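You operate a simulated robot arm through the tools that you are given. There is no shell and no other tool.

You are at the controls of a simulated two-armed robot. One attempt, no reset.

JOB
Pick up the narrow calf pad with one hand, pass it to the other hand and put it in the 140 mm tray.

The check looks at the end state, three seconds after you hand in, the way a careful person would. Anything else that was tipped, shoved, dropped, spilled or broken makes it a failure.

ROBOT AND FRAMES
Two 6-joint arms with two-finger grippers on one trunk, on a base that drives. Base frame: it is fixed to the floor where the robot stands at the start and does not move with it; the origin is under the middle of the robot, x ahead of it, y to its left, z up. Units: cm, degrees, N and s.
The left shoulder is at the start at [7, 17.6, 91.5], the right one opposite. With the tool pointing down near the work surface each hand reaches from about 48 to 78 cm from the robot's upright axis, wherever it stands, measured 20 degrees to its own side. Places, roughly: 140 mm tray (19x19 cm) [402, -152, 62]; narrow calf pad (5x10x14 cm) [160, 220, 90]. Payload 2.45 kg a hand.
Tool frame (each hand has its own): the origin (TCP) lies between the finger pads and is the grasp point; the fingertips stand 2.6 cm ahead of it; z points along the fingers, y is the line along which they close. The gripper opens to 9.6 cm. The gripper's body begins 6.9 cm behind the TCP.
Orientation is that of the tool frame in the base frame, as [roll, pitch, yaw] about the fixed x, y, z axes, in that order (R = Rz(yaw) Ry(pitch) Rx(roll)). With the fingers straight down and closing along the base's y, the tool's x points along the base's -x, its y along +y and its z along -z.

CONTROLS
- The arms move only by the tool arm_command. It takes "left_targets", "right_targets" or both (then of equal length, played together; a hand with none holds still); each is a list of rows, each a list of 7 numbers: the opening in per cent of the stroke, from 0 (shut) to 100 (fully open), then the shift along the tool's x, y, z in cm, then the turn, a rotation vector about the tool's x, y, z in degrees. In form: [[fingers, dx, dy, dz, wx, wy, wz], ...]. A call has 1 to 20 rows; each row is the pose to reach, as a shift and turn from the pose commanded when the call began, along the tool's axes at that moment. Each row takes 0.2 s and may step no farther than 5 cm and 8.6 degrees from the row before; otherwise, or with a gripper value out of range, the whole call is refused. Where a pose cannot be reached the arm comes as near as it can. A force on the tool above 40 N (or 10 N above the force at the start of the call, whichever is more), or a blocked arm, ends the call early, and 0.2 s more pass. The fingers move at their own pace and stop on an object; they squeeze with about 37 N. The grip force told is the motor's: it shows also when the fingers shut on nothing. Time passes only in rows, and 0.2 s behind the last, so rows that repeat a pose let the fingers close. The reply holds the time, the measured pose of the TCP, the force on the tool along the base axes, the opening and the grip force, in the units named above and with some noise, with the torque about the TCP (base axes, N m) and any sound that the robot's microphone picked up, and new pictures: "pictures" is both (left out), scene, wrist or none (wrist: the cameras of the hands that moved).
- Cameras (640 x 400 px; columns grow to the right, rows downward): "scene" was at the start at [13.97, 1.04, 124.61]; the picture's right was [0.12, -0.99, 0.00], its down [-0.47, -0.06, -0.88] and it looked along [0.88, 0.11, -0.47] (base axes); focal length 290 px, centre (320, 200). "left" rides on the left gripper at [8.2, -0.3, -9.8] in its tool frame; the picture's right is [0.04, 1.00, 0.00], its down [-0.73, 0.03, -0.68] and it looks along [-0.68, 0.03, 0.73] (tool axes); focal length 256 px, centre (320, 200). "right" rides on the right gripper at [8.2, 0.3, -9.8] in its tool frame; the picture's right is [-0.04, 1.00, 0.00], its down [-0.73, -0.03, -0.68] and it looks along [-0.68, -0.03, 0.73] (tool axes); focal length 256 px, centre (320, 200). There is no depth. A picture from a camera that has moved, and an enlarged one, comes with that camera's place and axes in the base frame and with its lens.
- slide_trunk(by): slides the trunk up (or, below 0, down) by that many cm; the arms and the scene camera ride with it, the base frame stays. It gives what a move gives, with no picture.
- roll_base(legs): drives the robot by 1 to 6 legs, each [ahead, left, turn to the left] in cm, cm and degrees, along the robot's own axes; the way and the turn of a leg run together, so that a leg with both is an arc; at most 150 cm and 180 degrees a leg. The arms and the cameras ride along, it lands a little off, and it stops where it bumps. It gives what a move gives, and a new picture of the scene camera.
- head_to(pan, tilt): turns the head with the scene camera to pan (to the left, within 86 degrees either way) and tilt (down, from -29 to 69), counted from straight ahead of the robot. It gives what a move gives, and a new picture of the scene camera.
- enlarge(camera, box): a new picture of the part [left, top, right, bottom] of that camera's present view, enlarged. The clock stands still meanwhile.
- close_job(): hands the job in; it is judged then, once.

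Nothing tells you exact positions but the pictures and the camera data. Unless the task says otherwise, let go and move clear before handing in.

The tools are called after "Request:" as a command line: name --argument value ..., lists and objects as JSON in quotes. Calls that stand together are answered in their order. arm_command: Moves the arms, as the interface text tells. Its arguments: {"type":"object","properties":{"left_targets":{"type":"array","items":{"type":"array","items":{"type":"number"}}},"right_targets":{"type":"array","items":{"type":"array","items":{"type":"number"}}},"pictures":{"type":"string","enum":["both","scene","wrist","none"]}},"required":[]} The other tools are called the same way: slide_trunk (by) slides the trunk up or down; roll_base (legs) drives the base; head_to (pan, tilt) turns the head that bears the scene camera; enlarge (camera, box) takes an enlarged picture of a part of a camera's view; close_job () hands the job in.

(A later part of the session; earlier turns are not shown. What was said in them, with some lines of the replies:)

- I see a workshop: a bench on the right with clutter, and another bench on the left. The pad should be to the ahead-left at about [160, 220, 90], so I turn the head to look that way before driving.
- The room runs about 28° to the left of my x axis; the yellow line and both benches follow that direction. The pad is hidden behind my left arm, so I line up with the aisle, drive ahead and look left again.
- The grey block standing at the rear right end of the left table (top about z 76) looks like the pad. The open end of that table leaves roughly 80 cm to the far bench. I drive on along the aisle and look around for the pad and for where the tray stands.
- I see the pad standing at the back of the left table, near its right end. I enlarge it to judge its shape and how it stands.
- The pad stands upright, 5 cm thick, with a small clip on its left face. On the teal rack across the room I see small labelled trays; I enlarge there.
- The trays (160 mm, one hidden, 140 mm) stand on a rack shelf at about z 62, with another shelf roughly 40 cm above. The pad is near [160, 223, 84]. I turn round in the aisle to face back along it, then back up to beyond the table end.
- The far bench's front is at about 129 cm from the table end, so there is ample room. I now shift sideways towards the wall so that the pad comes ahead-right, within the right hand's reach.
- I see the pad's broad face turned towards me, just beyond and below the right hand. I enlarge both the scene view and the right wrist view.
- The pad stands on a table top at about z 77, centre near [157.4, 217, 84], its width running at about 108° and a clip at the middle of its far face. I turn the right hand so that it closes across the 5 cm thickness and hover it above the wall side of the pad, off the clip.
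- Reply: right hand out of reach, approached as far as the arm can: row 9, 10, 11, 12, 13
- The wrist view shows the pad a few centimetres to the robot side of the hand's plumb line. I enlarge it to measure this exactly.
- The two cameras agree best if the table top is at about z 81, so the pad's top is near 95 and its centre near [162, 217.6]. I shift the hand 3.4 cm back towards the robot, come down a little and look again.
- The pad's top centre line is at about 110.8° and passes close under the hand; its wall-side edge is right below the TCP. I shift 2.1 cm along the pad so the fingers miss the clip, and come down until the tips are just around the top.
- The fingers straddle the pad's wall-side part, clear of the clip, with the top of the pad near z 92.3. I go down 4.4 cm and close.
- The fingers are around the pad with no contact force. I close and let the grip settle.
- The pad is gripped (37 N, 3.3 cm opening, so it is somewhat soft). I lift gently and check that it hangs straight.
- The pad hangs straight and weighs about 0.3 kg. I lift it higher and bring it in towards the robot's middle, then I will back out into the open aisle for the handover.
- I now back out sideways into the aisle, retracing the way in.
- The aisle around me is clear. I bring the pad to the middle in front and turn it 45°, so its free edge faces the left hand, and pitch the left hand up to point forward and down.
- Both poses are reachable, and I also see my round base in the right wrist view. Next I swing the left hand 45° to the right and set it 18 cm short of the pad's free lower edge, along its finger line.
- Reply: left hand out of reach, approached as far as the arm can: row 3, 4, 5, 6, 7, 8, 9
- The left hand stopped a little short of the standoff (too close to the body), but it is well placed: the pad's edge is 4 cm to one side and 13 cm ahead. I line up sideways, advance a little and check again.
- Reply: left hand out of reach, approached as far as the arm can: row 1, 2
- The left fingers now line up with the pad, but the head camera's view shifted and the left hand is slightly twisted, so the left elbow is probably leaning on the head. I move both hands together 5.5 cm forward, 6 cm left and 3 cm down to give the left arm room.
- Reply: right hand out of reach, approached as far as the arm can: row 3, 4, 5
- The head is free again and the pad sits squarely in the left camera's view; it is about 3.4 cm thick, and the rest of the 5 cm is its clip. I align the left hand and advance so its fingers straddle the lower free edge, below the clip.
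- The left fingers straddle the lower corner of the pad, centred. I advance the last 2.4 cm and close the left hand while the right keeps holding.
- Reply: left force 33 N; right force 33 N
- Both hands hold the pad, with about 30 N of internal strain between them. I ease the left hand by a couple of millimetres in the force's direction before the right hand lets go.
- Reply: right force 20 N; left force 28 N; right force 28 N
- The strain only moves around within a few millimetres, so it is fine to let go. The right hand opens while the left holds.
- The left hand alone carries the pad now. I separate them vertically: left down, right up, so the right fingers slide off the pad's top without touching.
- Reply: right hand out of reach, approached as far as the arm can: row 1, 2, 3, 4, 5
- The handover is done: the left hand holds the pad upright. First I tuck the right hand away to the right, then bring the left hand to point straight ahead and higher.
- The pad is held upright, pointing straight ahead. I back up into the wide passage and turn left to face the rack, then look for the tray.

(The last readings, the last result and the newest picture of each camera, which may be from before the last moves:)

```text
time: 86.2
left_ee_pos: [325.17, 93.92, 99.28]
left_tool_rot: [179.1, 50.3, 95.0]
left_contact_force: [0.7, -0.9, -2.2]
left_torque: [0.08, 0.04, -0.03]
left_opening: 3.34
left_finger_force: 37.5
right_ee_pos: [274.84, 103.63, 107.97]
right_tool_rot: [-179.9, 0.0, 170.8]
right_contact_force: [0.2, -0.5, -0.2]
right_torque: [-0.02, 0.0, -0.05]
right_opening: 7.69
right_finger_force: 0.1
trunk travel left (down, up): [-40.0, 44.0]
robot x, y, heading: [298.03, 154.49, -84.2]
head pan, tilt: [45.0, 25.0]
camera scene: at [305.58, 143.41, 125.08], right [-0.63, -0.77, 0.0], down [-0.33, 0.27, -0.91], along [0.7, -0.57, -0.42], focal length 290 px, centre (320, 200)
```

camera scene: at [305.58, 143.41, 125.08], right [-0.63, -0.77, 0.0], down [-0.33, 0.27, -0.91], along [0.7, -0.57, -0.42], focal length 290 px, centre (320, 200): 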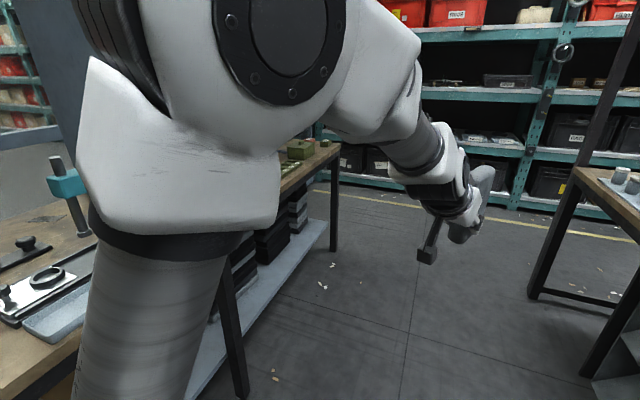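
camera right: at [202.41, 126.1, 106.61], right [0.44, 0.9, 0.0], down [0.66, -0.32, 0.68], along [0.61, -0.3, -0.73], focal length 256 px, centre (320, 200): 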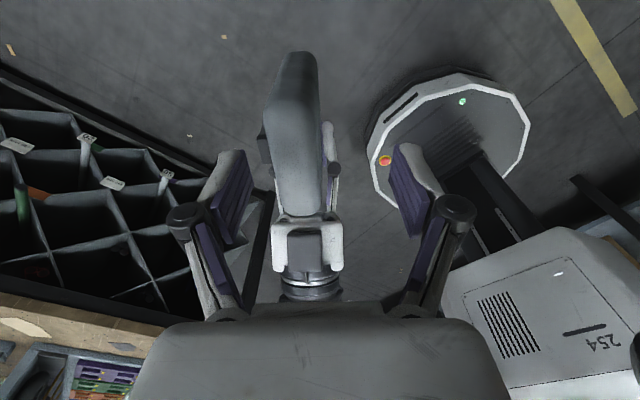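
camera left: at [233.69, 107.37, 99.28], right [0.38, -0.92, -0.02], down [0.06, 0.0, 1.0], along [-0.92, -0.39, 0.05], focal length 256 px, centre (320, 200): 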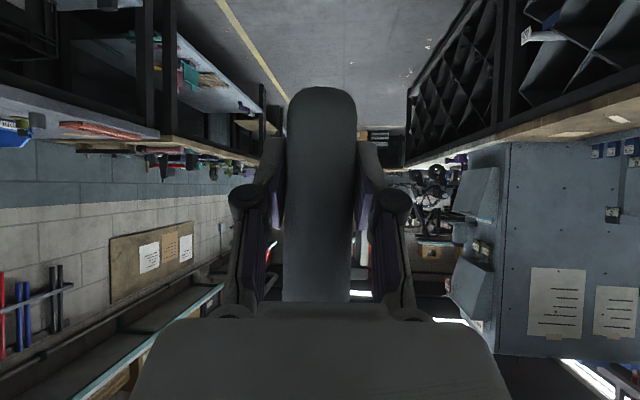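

I see the passage (about 127 cm wide) between the two benches, and the trays on the rack shelf straight down it. I drive through the middle of the passage with the pad held high and stop before the rack.

Request:
roll_base --legs '[[91, 34.8, 0], [91, 34.8, 0]]'

Request:
head_to --pan 5 --tilt 25

```text
time: 95.8
left_ee_pos: [412.74, -78.47, 99.16]
left_tool_rot: [179.0, 50.3, 95.0]
left_contact_force: [0.2, 0.1, -2.7]
left_torque: [0.07, 0.01, 0.0]
left_opening: 3.34
left_finger_force: 36.9
right_ee_pos: [362.31, -68.73, 108.0]
right_tool_rot: [179.8, 0.0, 170.8]
right_contact_force: [-1.0, -0.9, 1.3]
right_torque: [0.01, 0.0, 0.0]
right_opening: 7.68
right_finger_force: 0.1
trunk travel left (down, up): [-40.0, 44.0]
robot x, y, heading: [385.26, -17.97, -84.2]
head pan, tilt: [45.0, 25.0]
camera scene: at [393.04, -28.94, 125.07], right [-0.63, -0.77, 0.0], down [-0.33, 0.27, -0.91], along [0.7, -0.57, -0.42], focal length 290 px, centre (320, 200)
```

scene: 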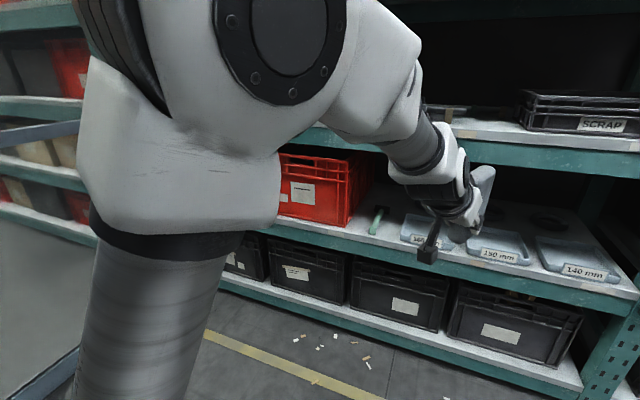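

```text
time: 96.9
left_ee_pos: [412.86, -78.38, 99.32]
left_tool_rot: [179.1, 50.2, 95.1]
left_contact_force: [-0.8, 0.4, -1.9]
left_torque: [0.08, 0.01, 0.0]
left_opening: 3.34
left_finger_force: 36.9
right_ee_pos: [362.41, -68.64, 107.96]
right_tool_rot: [-180.0, 0.0, 170.9]
right_contact_force: [1.0, -0.3, 0.3]
right_torque: [-0.03, -0.02, 0.01]
right_opening: 7.68
right_finger_force: 0.1
trunk travel left (down, up): [-40.0, 44.0]
robot x, y, heading: [385.63, -18.26, -83.9]
head pan, tilt: [5.0, 25.0]
camera scene: at [387.61, -32.13, 125.08], right [-0.98, -0.19, 0.0], down [-0.08, 0.42, -0.91], along [0.17, -0.89, -0.42], focal length 290 px, centre (320, 200)
```

scene: 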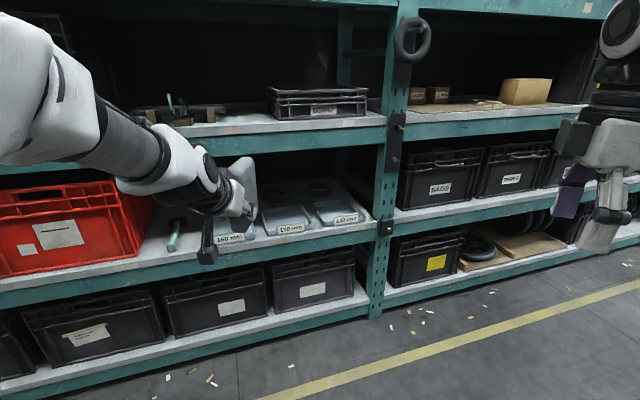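

I see three trays on the shelf: 160 mm, a middle one, and 140 mm next to the upright post. I enlarge to read the labels and measure the tray and shelf heights.

Request:
enlarge --camera "scene" --box '[200, 100, 420, 260]'

Request:
enlarge --camera "scene" --box '[280, 170, 390, 250]'

```text
2.50 times, centred on (310, 180) of scene
camera zoom: at [387.61, -32.13, 125.08], right [-0.98, -0.19, 0.0], down [-0.08, 0.42, -0.91], along [0.17, -0.89, -0.42], focal length 726 px, centre (345, 250)
```

zoom: 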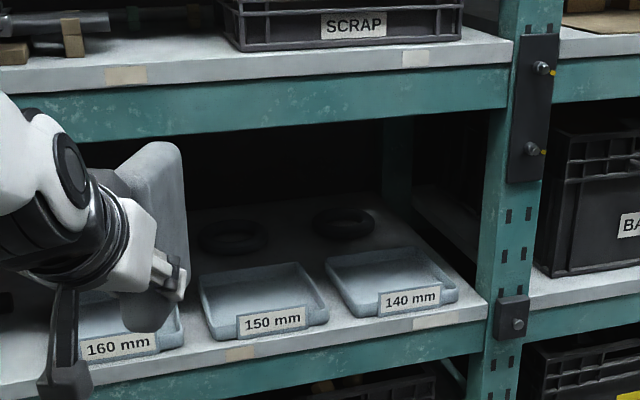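

```text
5.00 times, centred on (335, 210) of scene
camera zoom: at [387.61, -32.13, 125.08], right [-0.98, -0.19, 0.0], down [-0.08, 0.42, -0.91], along [0.17, -0.89, -0.42], focal length 1451 px, centre (245, 150)
```

zoom: 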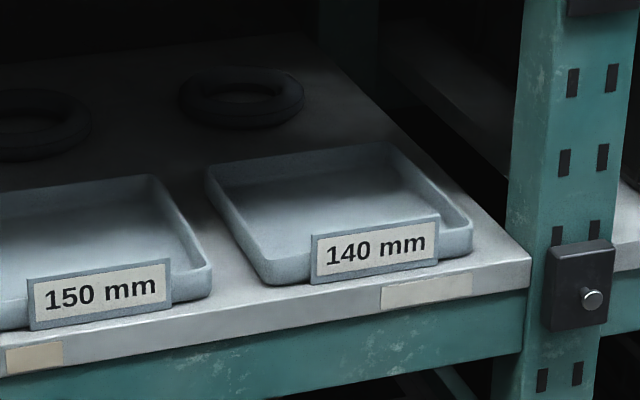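

The labels read 160, 150 and 140 mm; the 140 mm tray is the rightmost, empty and shallow. I take its centre to be near [402.5, -153] on a shelf at z 60, with the beam above at about z 97. I lower the trunk 25 cm so the pad is at entry height and drive to a standoff in front of it.

Request:
slide_trunk --by -25

Request:
roll_base --legs '[[0, -18, 0], [40, 0, 0]]'

Request:
head_to --pan 30 --tilt 30

```text
time: 99.5
left_ee_pos: [412.67, -78.34, 74.25]
left_tool_rot: [179.0, 50.3, 95.1]
left_contact_force: [-0.3, -0.4, -1.6]
left_torque: [0.08, 0.02, -0.02]
left_opening: 3.31
left_finger_force: 36.7
right_ee_pos: [362.39, -68.65, 83.03]
right_tool_rot: [180.0, 0.0, 170.8]
right_contact_force: [0.0, -0.6, 0.8]
right_torque: [-0.04, 0.0, 0.0]
right_opening: 7.67
right_finger_force: 0.1
trunk travel left (down, up): [-15.0, 69.0]
robot x, y, heading: [385.35, -17.92, -84.3]
head pan, tilt: [5.0, 25.0]
```

```text
time: 103.1
left_ee_pos: [398.73, -120.2, 74.28]
left_tool_rot: [179.1, 50.1, 95.2]
left_contact_force: [0.0, -0.8, -1.2]
left_torque: [0.08, 0.05, 0.0]
left_opening: 3.33
left_finger_force: 37.0
right_ee_pos: [348.37, -110.58, 82.98]
right_tool_rot: [179.9, 0.0, 171.0]
right_contact_force: [0.6, 0.3, -0.4]
right_torque: [0.01, 0.03, 0.0]
right_opening: 7.68
right_finger_force: 0.1
trunk travel left (down, up): [-15.0, 69.0]
robot x, y, heading: [371.64, -60.25, -84.2]
head pan, tilt: [5.0, 25.0]
camera scene: at [373.51, -74.05, 100.07], right [-0.98, -0.19, 0.0], down [-0.08, 0.42, -0.91], along [0.17, -0.89, -0.42], focal length 290 px, centre (320, 200)
```

scene: 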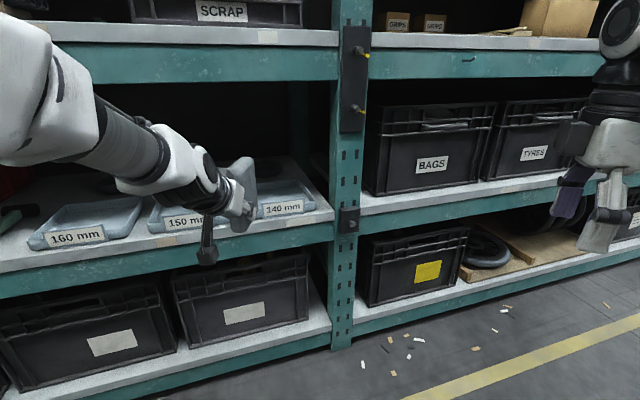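

```text
time: 104.0
left_ee_pos: [398.68, -120.16, 74.3]
left_tool_rot: [179.2, 50.3, 95.2]
left_contact_force: [-0.1, 0.3, -2.0]
left_torque: [0.06, 0.03, 0.05]
left_opening: 3.34
left_finger_force: 36.9
right_ee_pos: [348.28, -110.54, 83.04]
right_tool_rot: [-180.0, 0.0, 170.9]
right_contact_force: [0.0, -0.2, -0.5]
right_torque: [0.03, 0.0, 0.02]
right_opening: 7.67
right_finger_force: 0.1
trunk travel left (down, up): [-15.0, 69.0]
robot x, y, heading: [371.48, -59.76, -84.0]
head pan, tilt: [30.0, 30.0]
camera scene: at [377.07, -72.3, 99.28], right [-0.81, -0.58, 0.0], down [-0.29, 0.41, -0.87], along [0.51, -0.7, -0.5], focal length 290 px, centre (320, 200)
```

scene: 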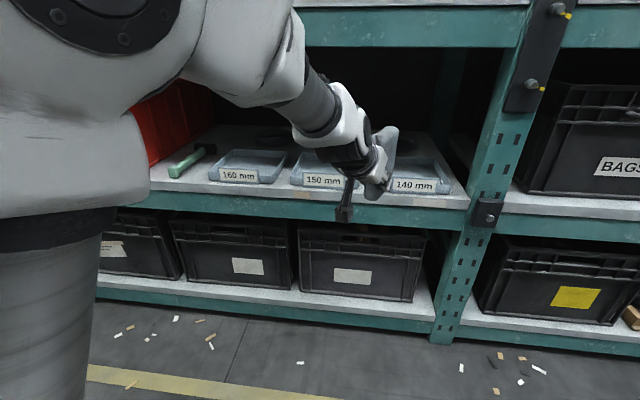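

I'm lined up about 30 cm short of the tray. I enlarge both the scene view and the left wrist view to refine the tray's centre before going in.

Request:
enlarge --camera "scene" --box '[300, 110, 500, 230]'

Request:
enlarge --camera "left" --box '[0, 0, 640, 400]'

Request:
head_to --pan 5 --tilt 35

Request:
enlarge --camera "scene" --box '[180, 80, 360, 200]'

```text
3.20 times, centred on (400, 170) of scene
camera zoom: at [377.07, -72.3, 99.28], right [-0.81, -0.58, 0.0], down [-0.29, 0.41, -0.87], along [0.51, -0.7, -0.5], focal length 929 px, centre (64, 296)
```

zoom: 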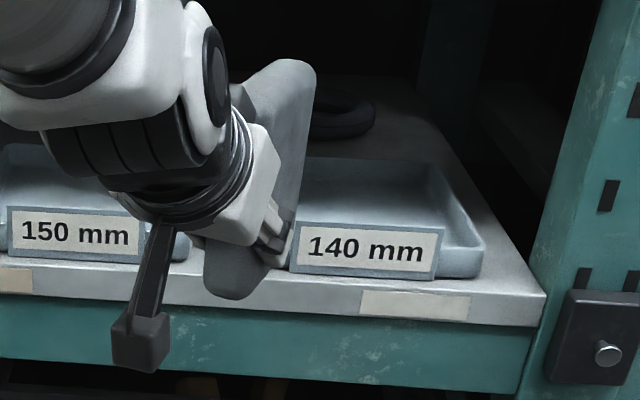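

```text
1.00 times, centred on (320, 200) of left (not enlarged: the box is as wide or as high as the picture)
camera zoom: at [397.11, -107.36, 74.25], right [0.99, 0.13, -0.02], down [0.01, 0.06, 1.0], along [0.13, -0.99, 0.05], focal length 256 px, centre (320, 200)
```

zoom: 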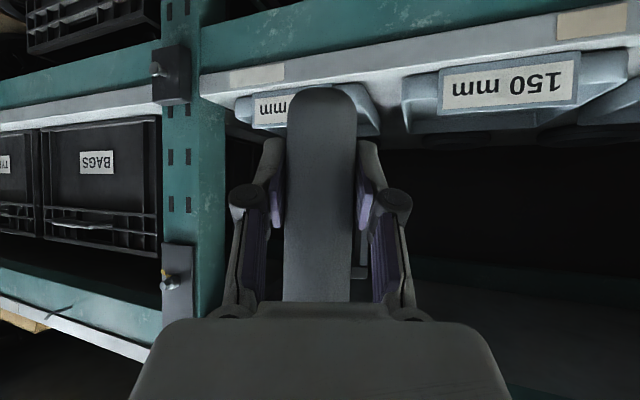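

```text
time: 104.9
left_ee_pos: [398.81, -120.15, 74.36]
left_tool_rot: [179.1, 50.3, 95.2]
left_contact_force: [0.0, 0.3, -2.4]
left_torque: [0.08, 0.02, 0.01]
left_opening: 3.34
left_finger_force: 37.5
right_ee_pos: [348.32, -110.62, 82.97]
right_tool_rot: [179.9, 0.0, 170.9]
right_contact_force: [0.0, -0.1, -0.7]
right_torque: [0.02, 0.01, -0.03]
right_opening: 7.69
right_finger_force: 0.1
trunk travel left (down, up): [-15.0, 69.0]
robot x, y, heading: [371.12, -59.76, -84.1]
head pan, tilt: [5.0, 35.0]
camera scene: at [373.44, -73.61, 98.5], right [-0.98, -0.19, 0.0], down [-0.11, 0.56, -0.82], along [0.15, -0.8, -0.57], focal length 290 px, centre (320, 200)
```

scene: 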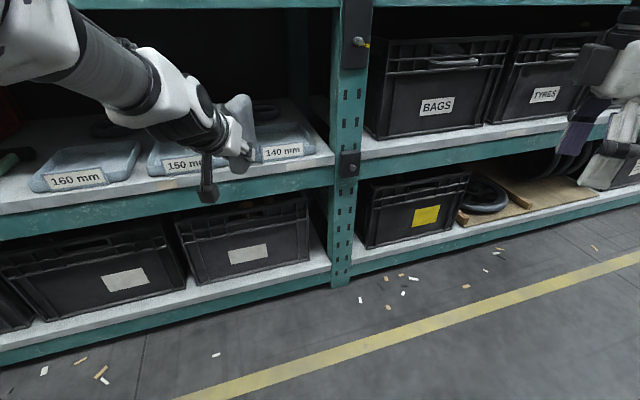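

```text
3.33 times, centred on (270, 140) of scene
camera zoom: at [373.44, -73.61, 98.5], right [-0.98, -0.19, 0.0], down [-0.11, 0.56, -0.82], along [0.15, -0.8, -0.57], focal length 968 px, centre (487, 400)
```

zoom: 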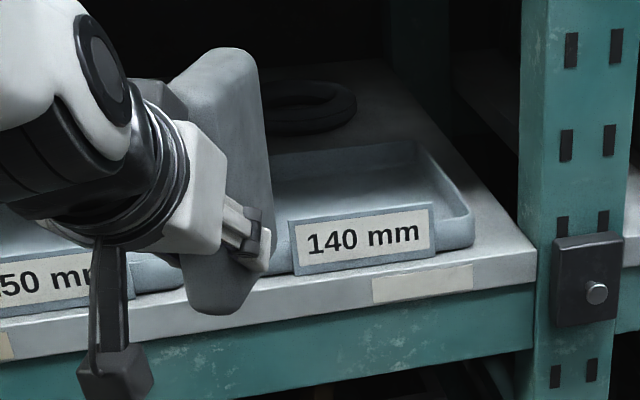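

The tray's centre works out at about [402.6, -154.3]. I drive 20 cm further in with the pad about 5 cm above the rim and well below the upper beam, then check.

Request:
roll_base --legs '[[20, 0.2, 0]]'

Request:
enlarge --camera "left" --box '[0, 0, 640, 400]'

Request:
head_to --pan 25 --tilt 35

```text
time: 106.5
left_ee_pos: [401.08, -139.91, 74.33]
left_tool_rot: [179.1, 50.1, 95.3]
left_contact_force: [0.8, -0.1, -1.7]
left_torque: [0.05, 0.01, 0.01]
left_opening: 3.36
left_finger_force: 37.4
right_ee_pos: [350.7, -130.43, 83.02]
right_tool_rot: [179.9, 0.1, 170.9]
right_contact_force: [-0.4, -0.2, 0.5]
right_torque: [0.04, 0.03, 0.0]
right_opening: 7.68
right_finger_force: 0.1
trunk travel left (down, up): [-15.0, 69.0]
robot x, y, heading: [373.48, -79.22, -84.3]
head pan, tilt: [5.0, 35.0]
camera scene: at [375.69, -93.39, 98.49], right [-0.98, -0.19, 0.0], down [-0.11, 0.56, -0.82], along [0.16, -0.8, -0.57], focal length 290 px, centre (320, 200)
```

scene: 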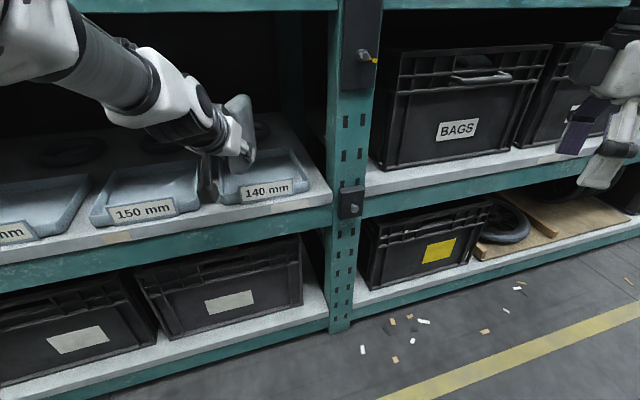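

```text
1.00 times, centred on (320, 200) of left (not enlarged: the box is as wide or as high as the picture)
camera zoom: at [399.46, -127.06, 74.21], right [0.99, 0.13, -0.02], down [0.01, 0.05, 1.0], along [0.13, -0.99, 0.05], focal length 256 px, centre (320, 200)
```

zoom: 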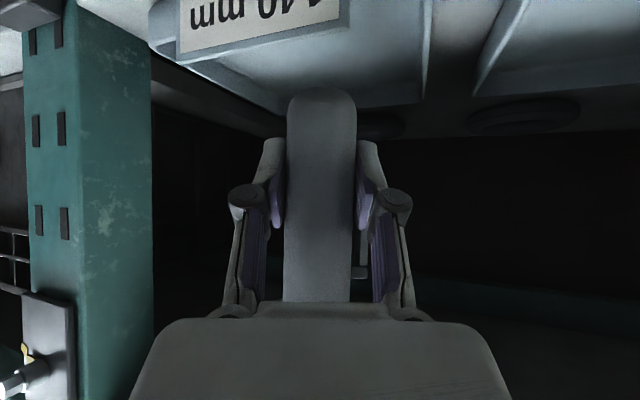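

```text
time: 107.3
left_ee_pos: [400.99, -139.79, 74.39]
left_tool_rot: [179.1, 50.3, 95.3]
left_contact_force: [0.1, -0.9, -1.7]
left_torque: [0.06, 0.0, 0.02]
left_opening: 3.35
left_finger_force: 36.9
right_ee_pos: [350.58, -130.34, 83.12]
right_tool_rot: [180.0, 0.0, 171.0]
right_contact_force: [0.6, -0.4, 0.7]
right_torque: [-0.03, -0.01, 0.0]
right_opening: 7.69
right_finger_force: 0.0
trunk travel left (down, up): [-15.0, 69.0]
robot x, y, heading: [373.55, -79.53, -84.1]
head pan, tilt: [25.0, 35.0]
camera scene: at [378.54, -92.23, 98.5], right [-0.86, -0.51, 0.0], down [-0.29, 0.49, -0.82], along [0.42, -0.7, -0.57], focal length 290 px, centre (320, 200)
```

scene: 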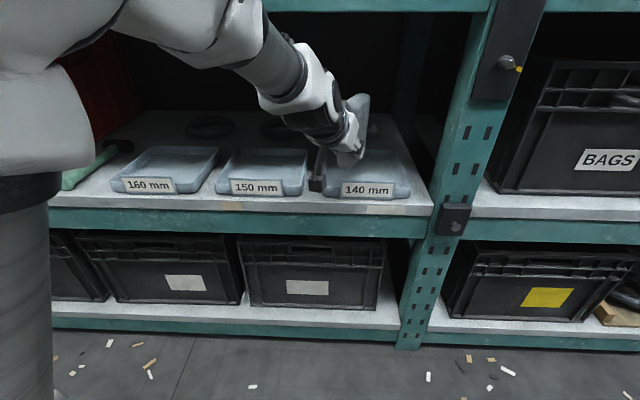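

The wrist view now shows the pad over the front of the tray, and the tray's corners confirm its centre near [402.8, -154.6]. I drive the remaining 11.8 cm.

Request:
roll_base --legs '[[11.8, 0.3, 0]]'

Request:
enlarge --camera "left" --box '[0, 0, 640, 400]'

Request:
enlarge --camera "scene" --box '[260, 60, 460, 220]'

```text
time: 108.5
left_ee_pos: [402.73, -151.47, 74.25]
left_tool_rot: [179.1, 50.2, 95.4]
left_contact_force: [-0.4, 0.9, -1.6]
left_torque: [0.07, 0.02, -0.01]
left_opening: 3.35
left_finger_force: 37.2
right_ee_pos: [352.25, -142.24, 82.9]
right_tool_rot: [179.9, 0.1, 171.3]
right_contact_force: [-0.5, 0.4, 0.7]
right_torque: [0.01, -0.05, 0.01]
right_opening: 7.69
right_finger_force: 0.1
trunk travel left (down, up): [-15.0, 69.0]
robot x, y, heading: [374.89, -91.39, -83.9]
head pan, tilt: [25.0, 35.0]
camera scene: at [380.11, -103.97, 98.48], right [-0.86, -0.52, 0.0], down [-0.3, 0.49, -0.82], along [0.42, -0.7, -0.57], focal length 290 px, centre (320, 200)
```

scene: 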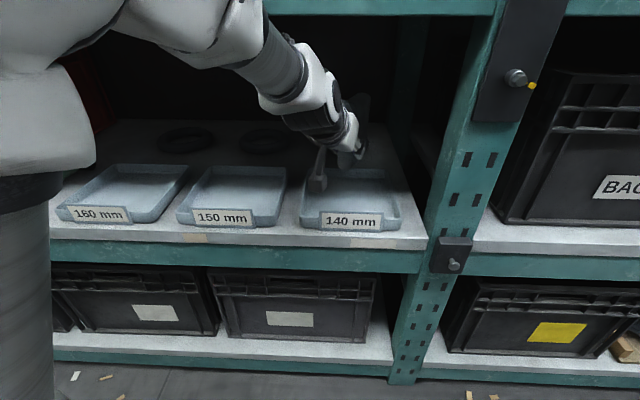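

```text
1.00 times, centred on (320, 200) of left (not enlarged: the box is as wide or as high as the picture)
camera zoom: at [401.11, -138.68, 74.19], right [0.99, 0.13, -0.02], down [0.01, 0.05, 1.0], along [0.13, -0.99, 0.05], focal length 256 px, centre (320, 200)
```

zoom: 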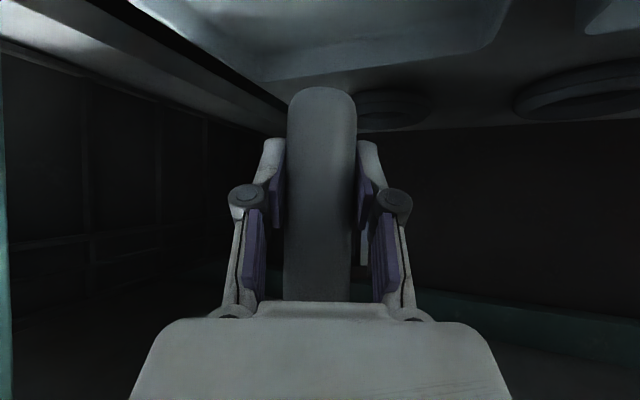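

```text
2.50 times, centred on (360, 140) of scene
camera zoom: at [380.11, -103.97, 98.48], right [-0.86, -0.52, 0.0], down [-0.3, 0.49, -0.82], along [0.42, -0.7, -0.57], focal length 726 px, centre (220, 350)
```

zoom: 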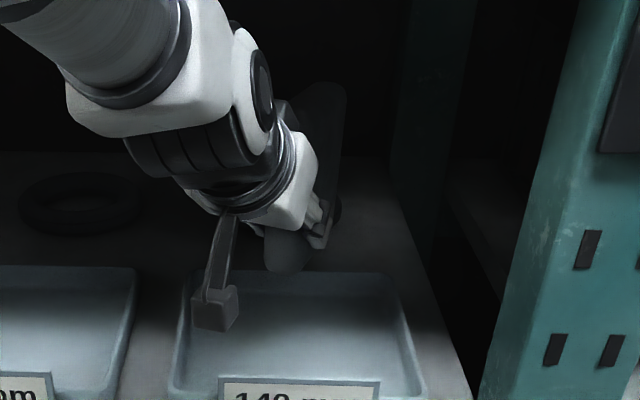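

The pad now hangs above the middle of the 140 mm tray (its footprint projects to the tray's centre). I lower the trunk by 7.5 cm and check the gap.

Request:
slide_trunk --by -7.5

Request:
enlarge --camera "left" --box '[0, 0, 640, 400]'

Request:
enlarge --camera "scene" --box '[260, 60, 460, 220]'

```text
time: 109.7
left_ee_pos: [402.78, -151.48, 66.75]
left_tool_rot: [179.1, 50.3, 95.5]
left_contact_force: [-0.9, -0.1, -1.7]
left_torque: [0.05, 0.02, -0.01]
left_opening: 3.32
left_finger_force: 37.0
right_ee_pos: [352.28, -141.95, 75.5]
right_tool_rot: [-180.0, 0.1, 171.2]
right_contact_force: [0.4, 0.0, 0.4]
right_torque: [0.0, 0.0, 0.02]
right_opening: 7.67
right_finger_force: 0.0
trunk travel left (down, up): [-7.5, 76.5]
robot x, y, heading: [375.01, -91.17, -83.9]
head pan, tilt: [25.0, 35.0]
```

```text
1.00 times, centred on (320, 200) of left (not enlarged: the box is as wide or as high as the picture)
camera zoom: at [401.1, -138.6, 66.76], right [0.99, 0.13, -0.02], down [0.01, 0.06, 1.0], along [0.13, -0.99, 0.05], focal length 256 px, centre (320, 200)
```

zoom: 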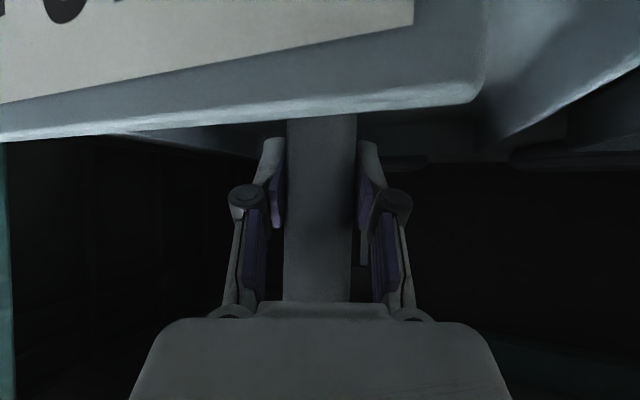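

```text
2.50 times, centred on (360, 140) of scene
camera zoom: at [380.1, -103.87, 91.01], right [-0.86, -0.52, 0.0], down [-0.3, 0.49, -0.82], along [0.42, -0.7, -0.57], focal length 726 px, centre (220, 350)
```

zoom: 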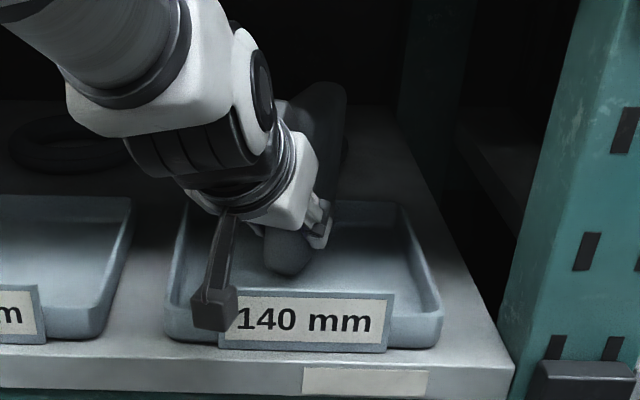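

The pad's lower end is now below the rim line and well inside the tray. I lower the last bit in small steps, watching the force.

Request:
arm_command --left_targets '[[0, 0.31, 0, 0.26, 0, 0, 0], [0, 0.61, 0, 0.51, 0, 0, 0], [0, 0.61, 0, 0.51, 0, 0, 0]]' --pictures "none"

Request:
arm_command --left_targets '[[0, 0.15, 0, 0.13, 0, 0, 0], [0, 0.23, 0, 0.19, 0, 0, 0], [0, 0.23, 0, 0.19, 0, 0, 0]]' --pictures "none"

```text
time: 110.5
left_ee_pos: [402.73, -151.37, 66.37]
left_tool_rot: [179.1, 50.6, 95.5]
left_contact_force: [3.1, -0.9, 14.9]
left_torque: [-1.4, 0.02, 0.23]
left_opening: 3.36
left_finger_force: 36.7
right_ee_pos: [352.28, -142.0, 75.56]
right_tool_rot: [-180.0, 0.0, 171.2]
right_contact_force: [-0.2, 0.0, 0.1]
right_torque: [-0.01, -0.02, 0.0]
right_opening: 7.67
right_finger_force: 0.0
trunk travel left (down, up): [-7.5, 76.5]
robot x, y, heading: [375.42, -91.03, -83.8]
head pan, tilt: [25.0, 35.0]
```

```text
time: 111.3
left_ee_pos: [402.7, -151.42, 66.26]
left_tool_rot: [179.0, 51.0, 95.3]
left_contact_force: [3.1, -5.9, 38.4]
left_torque: [-0.64, 0.14, 0.21]
left_opening: 3.33
left_finger_force: 37.2
right_ee_pos: [352.27, -141.83, 75.68]
right_tool_rot: [-179.7, 0.1, 171.2]
right_contact_force: [0.0, 0.0, -0.6]
right_torque: [0.01, 0.01, -0.01]
right_opening: 7.66
right_finger_force: 0.1
trunk travel left (down, up): [-7.5, 76.5]
robot x, y, heading: [375.1, -91.18, -84.0]
head pan, tilt: [25.0, 35.0]
```

The pad is on the tray floor; the force rose to 38 N, so I ease up 3 mm before letting go.

Request:
arm_command --left_targets '[[0, -0.12, 0, -0.1, 0, 0, 0], [0, -0.2, 0, -0.16, 0, 0, 0], [0, -0.2, 0, -0.16, 0, 0, 0]]' --pictures "both"

Request:
enlarge --camera "scene" --box '[280, 70, 440, 200]'

```text
time: 112.1
left_ee_pos: [402.7, -151.33, 66.24]
left_tool_rot: [179.0, 50.6, 95.4]
left_contact_force: [5.0, -6.5, 28.0]
left_torque: [-1.14, -0.01, 0.24]
left_opening: 3.34
left_finger_force: 36.7
right_ee_pos: [352.38, -141.87, 75.59]
right_tool_rot: [-179.9, 0.0, 171.2]
right_contact_force: [-0.1, -0.9, 0.0]
right_torque: [0.05, 0.03, -0.01]
right_opening: 7.65
right_finger_force: 0.1
trunk travel left (down, up): [-7.5, 76.5]
robot x, y, heading: [375.11, -91.55, -84.0]
head pan, tilt: [25.0, 35.0]
camera scene: at [380.02, -103.66, 91.04], right [-0.86, -0.52, 0.0], down [-0.3, 0.49, -0.82], along [0.42, -0.7, -0.57], focal length 290 px, centre (320, 200)
camera left: at [401.07, -138.52, 66.16], right [0.99, 0.13, -0.02], down [0.01, 0.06, 1.0], along [0.13, -0.99, 0.06], focal length 256 px, centre (320, 200)
```

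scene: 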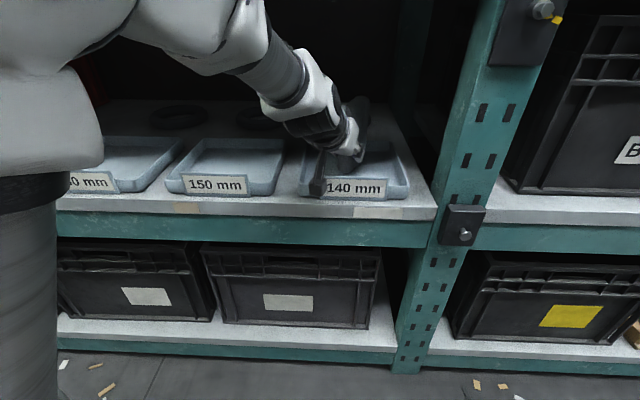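
left: 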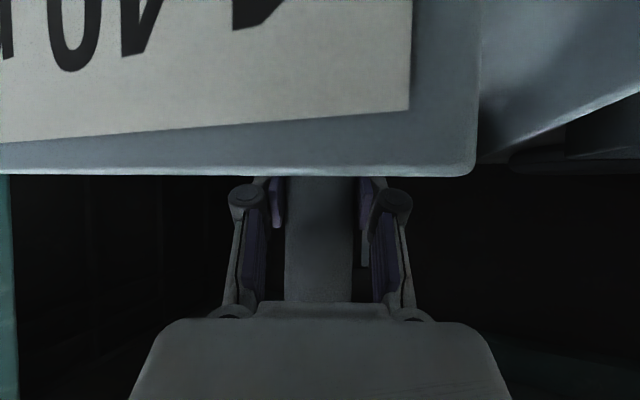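

```text
3.08 times, centred on (360, 135) of scene
camera zoom: at [380.02, -103.66, 91.04], right [-0.86, -0.52, 0.0], down [-0.3, 0.49, -0.82], along [0.42, -0.7, -0.57], focal length 893 px, centre (197, 400)
```

zoom: 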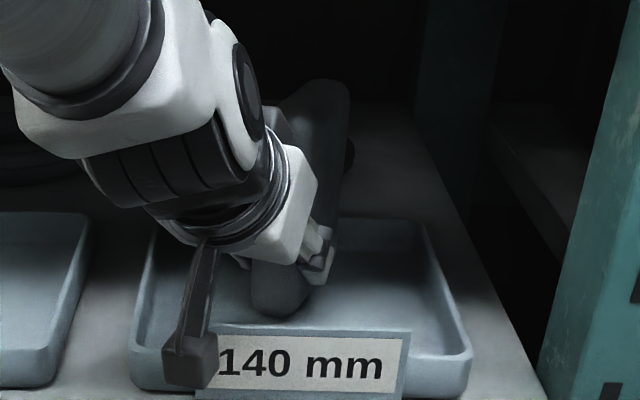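

Request:
arm_command --left_targets '[[0, -0.12, 0, -0.1, 0, 0, 0], [0, -0.23, 0, -0.19, 0, 0, 0], [0, -0.23, 0, -0.19, 0, 0, 0]]' --pictures "none"

```text
time: 112.9
left_ee_pos: [402.8, -151.35, 66.18]
left_tool_rot: [179.1, 50.2, 95.4]
left_contact_force: [0.0, -5.0, 11.3]
left_torque: [-0.96, 0.15, 0.07]
left_opening: 3.34
left_finger_force: 36.9
right_ee_pos: [352.2, -142.06, 75.59]
right_tool_rot: [180.0, 0.0, 171.1]
right_contact_force: [0.1, 0.7, 0.1]
right_torque: [0.03, -0.01, 0.0]
right_opening: 7.67
right_finger_force: 0.1
trunk travel left (down, up): [-7.5, 76.5]
robot x, y, heading: [375.09, -91.39, -83.9]
head pan, tilt: [25.0, 35.0]
```

The load is down to about 11 N with the pad resting on the floor of the tray. I open the left fingers gradually.

Request:
arm_command --left_targets '[[37, 0, 0, 0, 0, 0, 0], [40, 0, 0, 0, 0, 0, 0], [44, 0, 0, 0, 0, 0, 0], [50, 0, 0, 0, 0, 0, 0], [56, 0, 0, 0, 0, 0, 0], [62, 0, 0, 0, 0, 0, 0], [62, 0, 0, 0, 0, 0, 0]]' --pictures "both"

Request:
enlarge --camera "scene" --box '[280, 70, 440, 200]'

```text
time: 114.5
left_ee_pos: [402.81, -151.35, 66.35]
left_tool_rot: [179.1, 50.4, 95.4]
left_contact_force: [0.5, 0.1, 0.8]
left_torque: [-0.01, 0.01, -0.01]
left_opening: 5.96
left_finger_force: 0.1
right_ee_pos: [352.36, -142.05, 75.47]
right_tool_rot: [180.0, 0.1, 171.2]
right_contact_force: [0.0, -0.1, 0.9]
right_torque: [-0.02, -0.01, 0.03]
right_opening: 7.68
right_finger_force: 0.1
trunk travel left (down, up): [-7.5, 76.5]
robot x, y, heading: [374.95, -91.08, -84.0]
head pan, tilt: [25.0, 35.0]
camera scene: at [380.1, -103.87, 91.0], right [-0.86, -0.52, 0.0], down [-0.3, 0.49, -0.82], along [0.42, -0.7, -0.57], focal length 290 px, centre (320, 200)
camera left: at [401.14, -138.59, 66.26], right [0.99, 0.13, -0.02], down [0.01, 0.06, 1.0], along [0.13, -0.99, 0.05], focal length 256 px, centre (320, 200)
```

scene: 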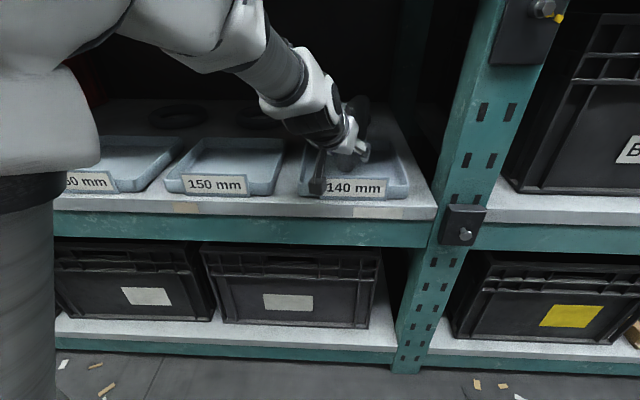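
left: 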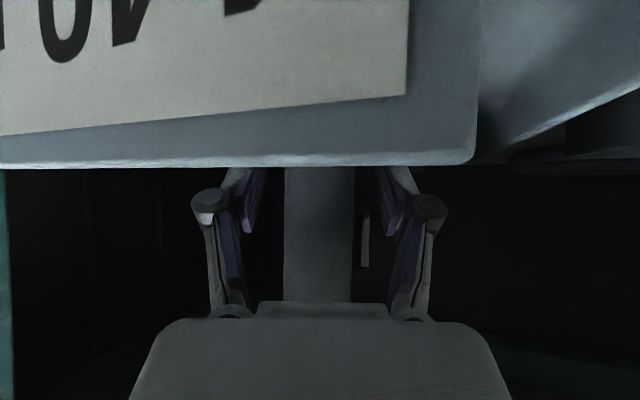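

```text
3.08 times, centred on (360, 135) of scene
camera zoom: at [380.1, -103.87, 91.0], right [-0.86, -0.52, 0.0], down [-0.3, 0.49, -0.82], along [0.42, -0.7, -0.57], focal length 893 px, centre (197, 400)
```

zoom: 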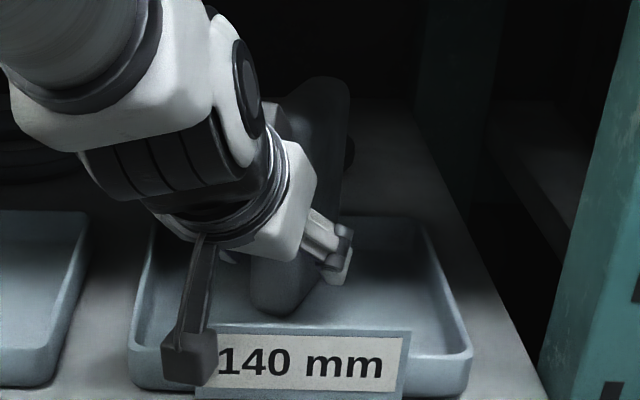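

The pad stands on its own in the tray. I retreat straight back along the finger line, which keeps clear of the clip and the tray's label.

Request:
arm_command --left_targets '[[70, 0, 0, -0.8, 0, 0, 0], [70, 0, 0, -2, 0, 0, 0], [70, 0, 0, -3.5, 0, 0, 0], [70, 0, 0, -5, 0, 0, 0], [70, 0, 0, -6.5, 0, 0, 0], [70, 0, 0, -8, 0, 0, 0], [70, 0, 0, -8, 0, 0, 0]]' --pictures "both"

Request:
enlarge --camera "scene" --box '[280, 70, 440, 200]'

```text
time: 116.1
left_ee_pos: [402.58, -149.89, 69.16]
left_tool_rot: [179.1, 50.3, 95.5]
left_contact_force: [-0.1, 0.1, -0.6]
left_torque: [-0.02, -0.01, 0.01]
left_opening: 6.72
left_finger_force: 0.0
left hand out of reach, approached as far as the arm can: row 3, 4, 5, 6, 7
right_ee_pos: [352.19, -142.13, 75.41]
right_tool_rot: [179.9, 0.0, 171.2]
right_contact_force: [-0.5, 0.3, -0.5]
right_torque: [0.0, -0.01, 0.02]
right_opening: 7.68
right_finger_force: 0.0
trunk travel left (down, up): [-7.5, 76.5]
robot x, y, heading: [375.39, -91.26, -83.7]
head pan, tilt: [25.0, 35.0]
camera scene: at [380.09, -103.86, 91.0], right [-0.86, -0.52, 0.0], down [-0.3, 0.49, -0.82], along [0.42, -0.7, -0.57], focal length 290 px, centre (320, 200)
camera left: at [400.95, -137.1, 69.15], right [0.99, 0.13, -0.02], down [0.01, 0.05, 1.0], along [0.13, -0.99, 0.05], focal length 256 px, centre (320, 200)
```

scene: 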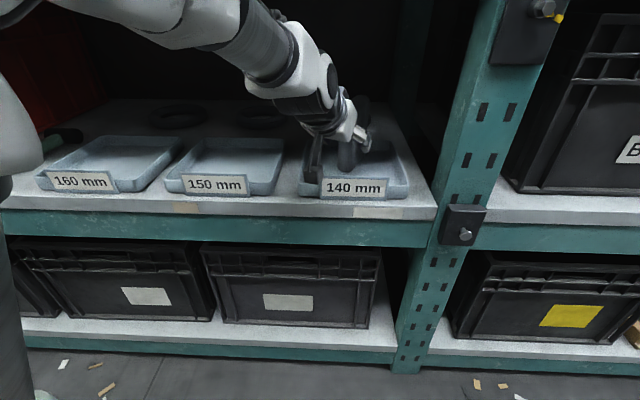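
left: 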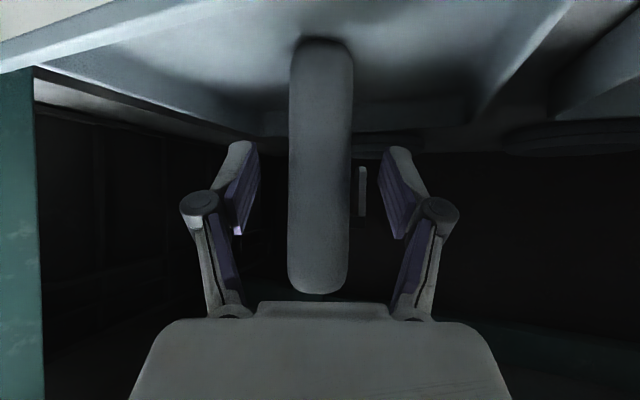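

```text
3.08 times, centred on (360, 135) of scene
camera zoom: at [380.09, -103.86, 91.0], right [-0.86, -0.52, 0.0], down [-0.3, 0.49, -0.82], along [0.42, -0.7, -0.57], focal length 893 px, centre (197, 400)
```

zoom: 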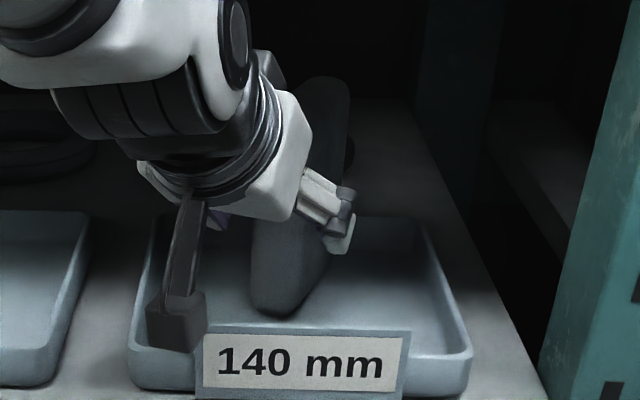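

The pad stands free in the tray, and the arm cannot fold back further, so the base does the rest. I open wider, back off 4 cm, raise the trunk to clear the label, then drive back.

Request:
arm_command --left_targets '[[80, 0, 0, 0, 0, 0, 0], [90, 0, 0, 0, 0, 0, 0], [95, 0, 0, 0, 0, 0, 0]]' --pictures "none"

Request:
roll_base --legs '[[-4, 0, 0]]'

Request:
enlarge --camera "left" --box '[0, 0, 640, 400]'

```text
time: 116.9
left_ee_pos: [402.51, -149.94, 69.13]
left_tool_rot: [179.1, 50.3, 95.4]
left_contact_force: [0.3, 0.4, 0.7]
left_torque: [-0.02, 0.0, 0.02]
left_opening: 9.11
left_finger_force: 0.0
right_ee_pos: [352.35, -142.02, 75.48]
right_tool_rot: [-179.9, 0.0, 171.3]
right_contact_force: [-0.4, 1.0, 0.2]
right_torque: [-0.03, 0.01, -0.01]
right_opening: 7.67
right_finger_force: 0.1
trunk travel left (down, up): [-7.5, 76.5]
robot x, y, heading: [375.12, -91.15, -83.9]
head pan, tilt: [25.0, 35.0]
```

```text
time: 117.8
left_ee_pos: [402.18, -145.97, 69.19]
left_tool_rot: [179.1, 50.3, 95.5]
left_contact_force: [-0.2, 1.2, -0.2]
left_torque: [0.0, -0.01, 0.01]
left_opening: 9.08
left_finger_force: 0.1
right_ee_pos: [351.88, -138.11, 75.41]
right_tool_rot: [179.9, 0.0, 171.2]
right_contact_force: [0.0, 0.9, 0.2]
right_torque: [-0.02, 0.01, 0.02]
right_opening: 7.65
right_finger_force: 0.1
trunk travel left (down, up): [-7.5, 76.5]
robot x, y, heading: [374.78, -87.29, -84.0]
head pan, tilt: [25.0, 35.0]
camera scene: at [379.68, -99.86, 91.01], right [-0.86, -0.52, 0.0], down [-0.3, 0.49, -0.82], along [0.42, -0.7, -0.57], focal length 290 px, centre (320, 200)
```

scene: 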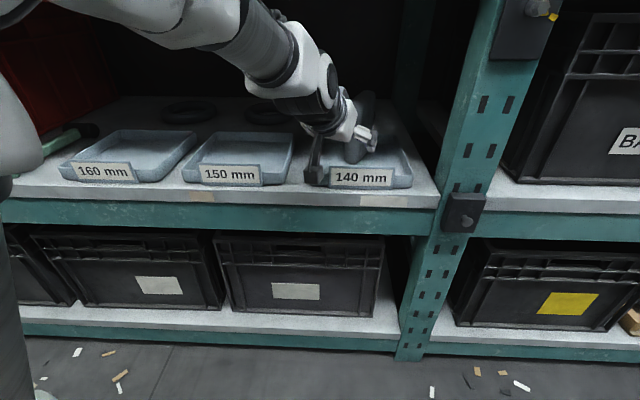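

```text
1.00 times, centred on (320, 200) of left (not enlarged: the box is as wide or as high as the picture)
camera zoom: at [400.56, -133.09, 69.18], right [0.99, 0.13, -0.02], down [0.01, 0.06, 1.0], along [0.13, -0.99, 0.05], focal length 256 px, centre (320, 200)
```

zoom: 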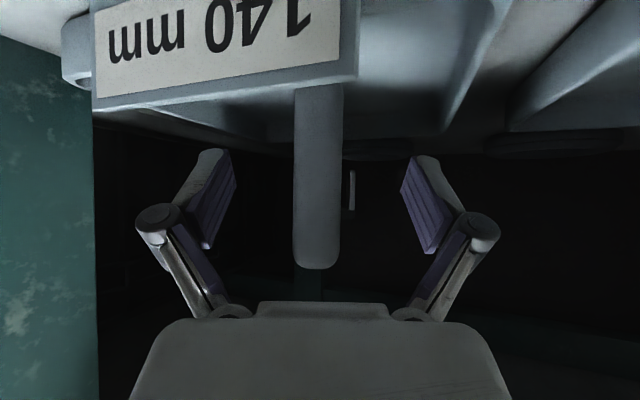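

The fingers are past the pad's near edge and the pad stands untouched. I raise the trunk 7 cm and drive back.

Request:
slide_trunk --by 7

Request:
roll_base --legs '[[-30, 0, 0]]'

Request:
head_to --pan 15 --tilt 25

Request:
enlarge --camera "scene" --box '[220, 100, 440, 240]'

Request:
enlarge --camera "left" --box '[200, 40, 440, 220]'

```text
time: 118.8
left_ee_pos: [402.22, -145.91, 76.15]
left_tool_rot: [179.2, 50.2, 95.5]
left_contact_force: [0.0, 0.5, 0.1]
left_torque: [-0.02, 0.02, 0.0]
left_opening: 9.12
left_finger_force: 0.1
right_ee_pos: [352.06, -138.04, 82.45]
right_tool_rot: [180.0, 0.0, 171.1]
right_contact_force: [0.0, 0.2, -0.2]
right_torque: [0.0, -0.01, -0.02]
right_opening: 7.69
right_finger_force: 0.2
trunk travel left (down, up): [-14.5, 69.5]
robot x, y, heading: [374.63, -86.98, -83.8]
head pan, tilt: [25.0, 35.0]
```

```text
time: 120.9
left_ee_pos: [399.22, -115.52, 76.26]
left_tool_rot: [179.1, 50.3, 95.8]
left_contact_force: [-0.4, 0.1, 0.2]
left_torque: [0.02, 0.0, 0.01]
left_opening: 9.11
left_finger_force: 0.1
right_ee_pos: [348.88, -107.97, 82.52]
right_tool_rot: [-180.0, 0.0, 171.5]
right_contact_force: [0.5, 0.2, 0.1]
right_torque: [0.0, -0.01, -0.02]
right_opening: 7.71
right_finger_force: 0.2
trunk travel left (down, up): [-14.5, 69.5]
robot x, y, heading: [371.23, -57.37, -83.8]
head pan, tilt: [25.0, 35.0]
camera scene: at [376.43, -69.63, 98.01], right [-0.85, -0.52, 0.0], down [-0.3, 0.49, -0.82], along [0.43, -0.7, -0.57], focal length 290 px, centre (320, 200)
```

scene: 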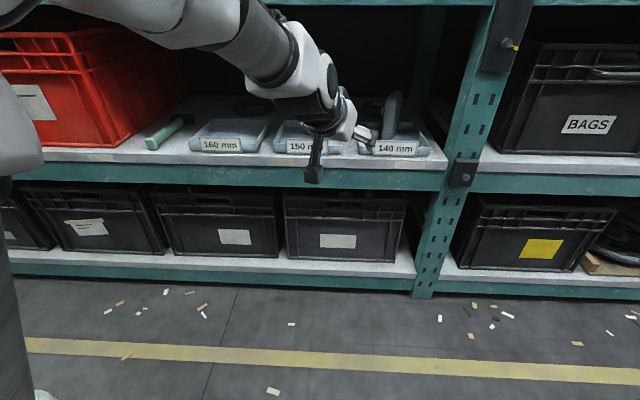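

```text
time: 121.6
left_ee_pos: [399.15, -115.48, 76.05]
left_tool_rot: [179.0, 50.3, 95.8]
left_contact_force: [-0.2, 0.7, 0.2]
left_torque: [-0.03, -0.02, -0.02]
left_opening: 9.13
left_finger_force: 0.1
right_ee_pos: [348.9, -107.98, 82.39]
right_tool_rot: [180.0, 0.0, 171.5]
right_contact_force: [0.8, 0.2, 0.0]
right_torque: [-0.01, -0.02, 0.0]
right_opening: 7.66
right_finger_force: 0.0
trunk travel left (down, up): [-14.5, 69.5]
robot x, y, heading: [371.36, -56.99, -83.2]
head pan, tilt: [15.0, 25.0]
camera scene: at [375.21, -70.73, 99.57], right [-0.93, -0.37, 0.0], down [-0.15, 0.39, -0.91], along [0.33, -0.84, -0.42], focal length 290 px, centre (320, 200)
```

scene: 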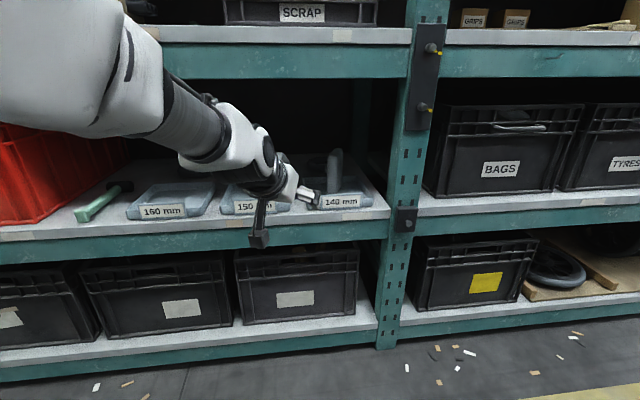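

```text
2.86 times, centred on (330, 170) of scene
camera zoom: at [375.21, -70.73, 99.57], right [-0.93, -0.37, 0.0], down [-0.15, 0.39, -0.91], along [0.33, -0.84, -0.42], focal length 829 px, centre (291, 286)
```

zoom: 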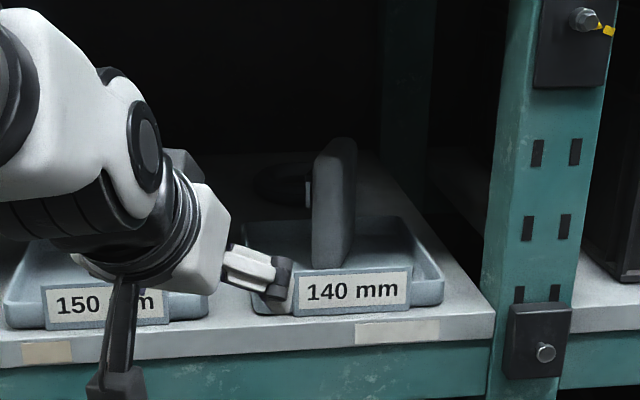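

```text
2.22 times, centred on (320, 130) of left
camera zoom: at [397.48, -102.78, 76.15], right [0.99, 0.14, -0.02], down [0.01, 0.06, 1.0], along [0.14, -0.99, 0.05], focal length 569 px, centre (320, 356)
```

zoom: 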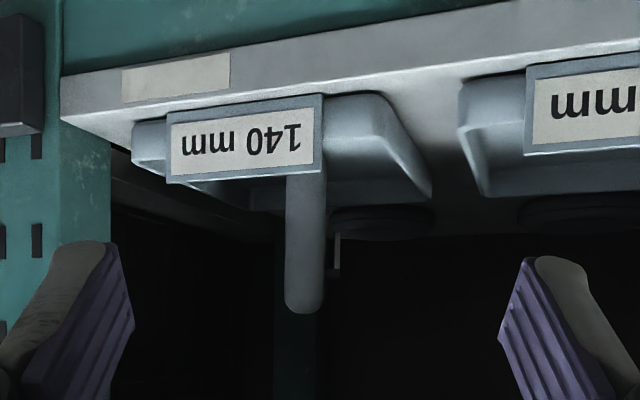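

The pad stands upright and still in the 140 mm tray. The other trays and nearby items look unmoved, and both hands are empty and well clear, so I hand in.

Request:
close_job

```text
The job is handed in.
```

The narrow calf pad is standing upright in the 140 mm tray, and the job is handed in; I have not seen the verdict.

- **Pick-up:** the right hand lifted the pad off the left table by its top edge, clear of the clip on its far side.
- **Handover:** the left hand took the pad in mid-air in the aisle, and the right hand let go only after the left had it.
- **Placing:** the left hand set the pad down near the middle of the tray, opened and backed off about 30 cm.

In the last pictures before handing in, the pad was standing still. The 150 mm and 160 mm trays and everything else in view looked unmoved.

Before the handover my left arm leaned briefly on my own head camera. The camera's view went back to normal once I moved the arm, and nothing in the room was touched.
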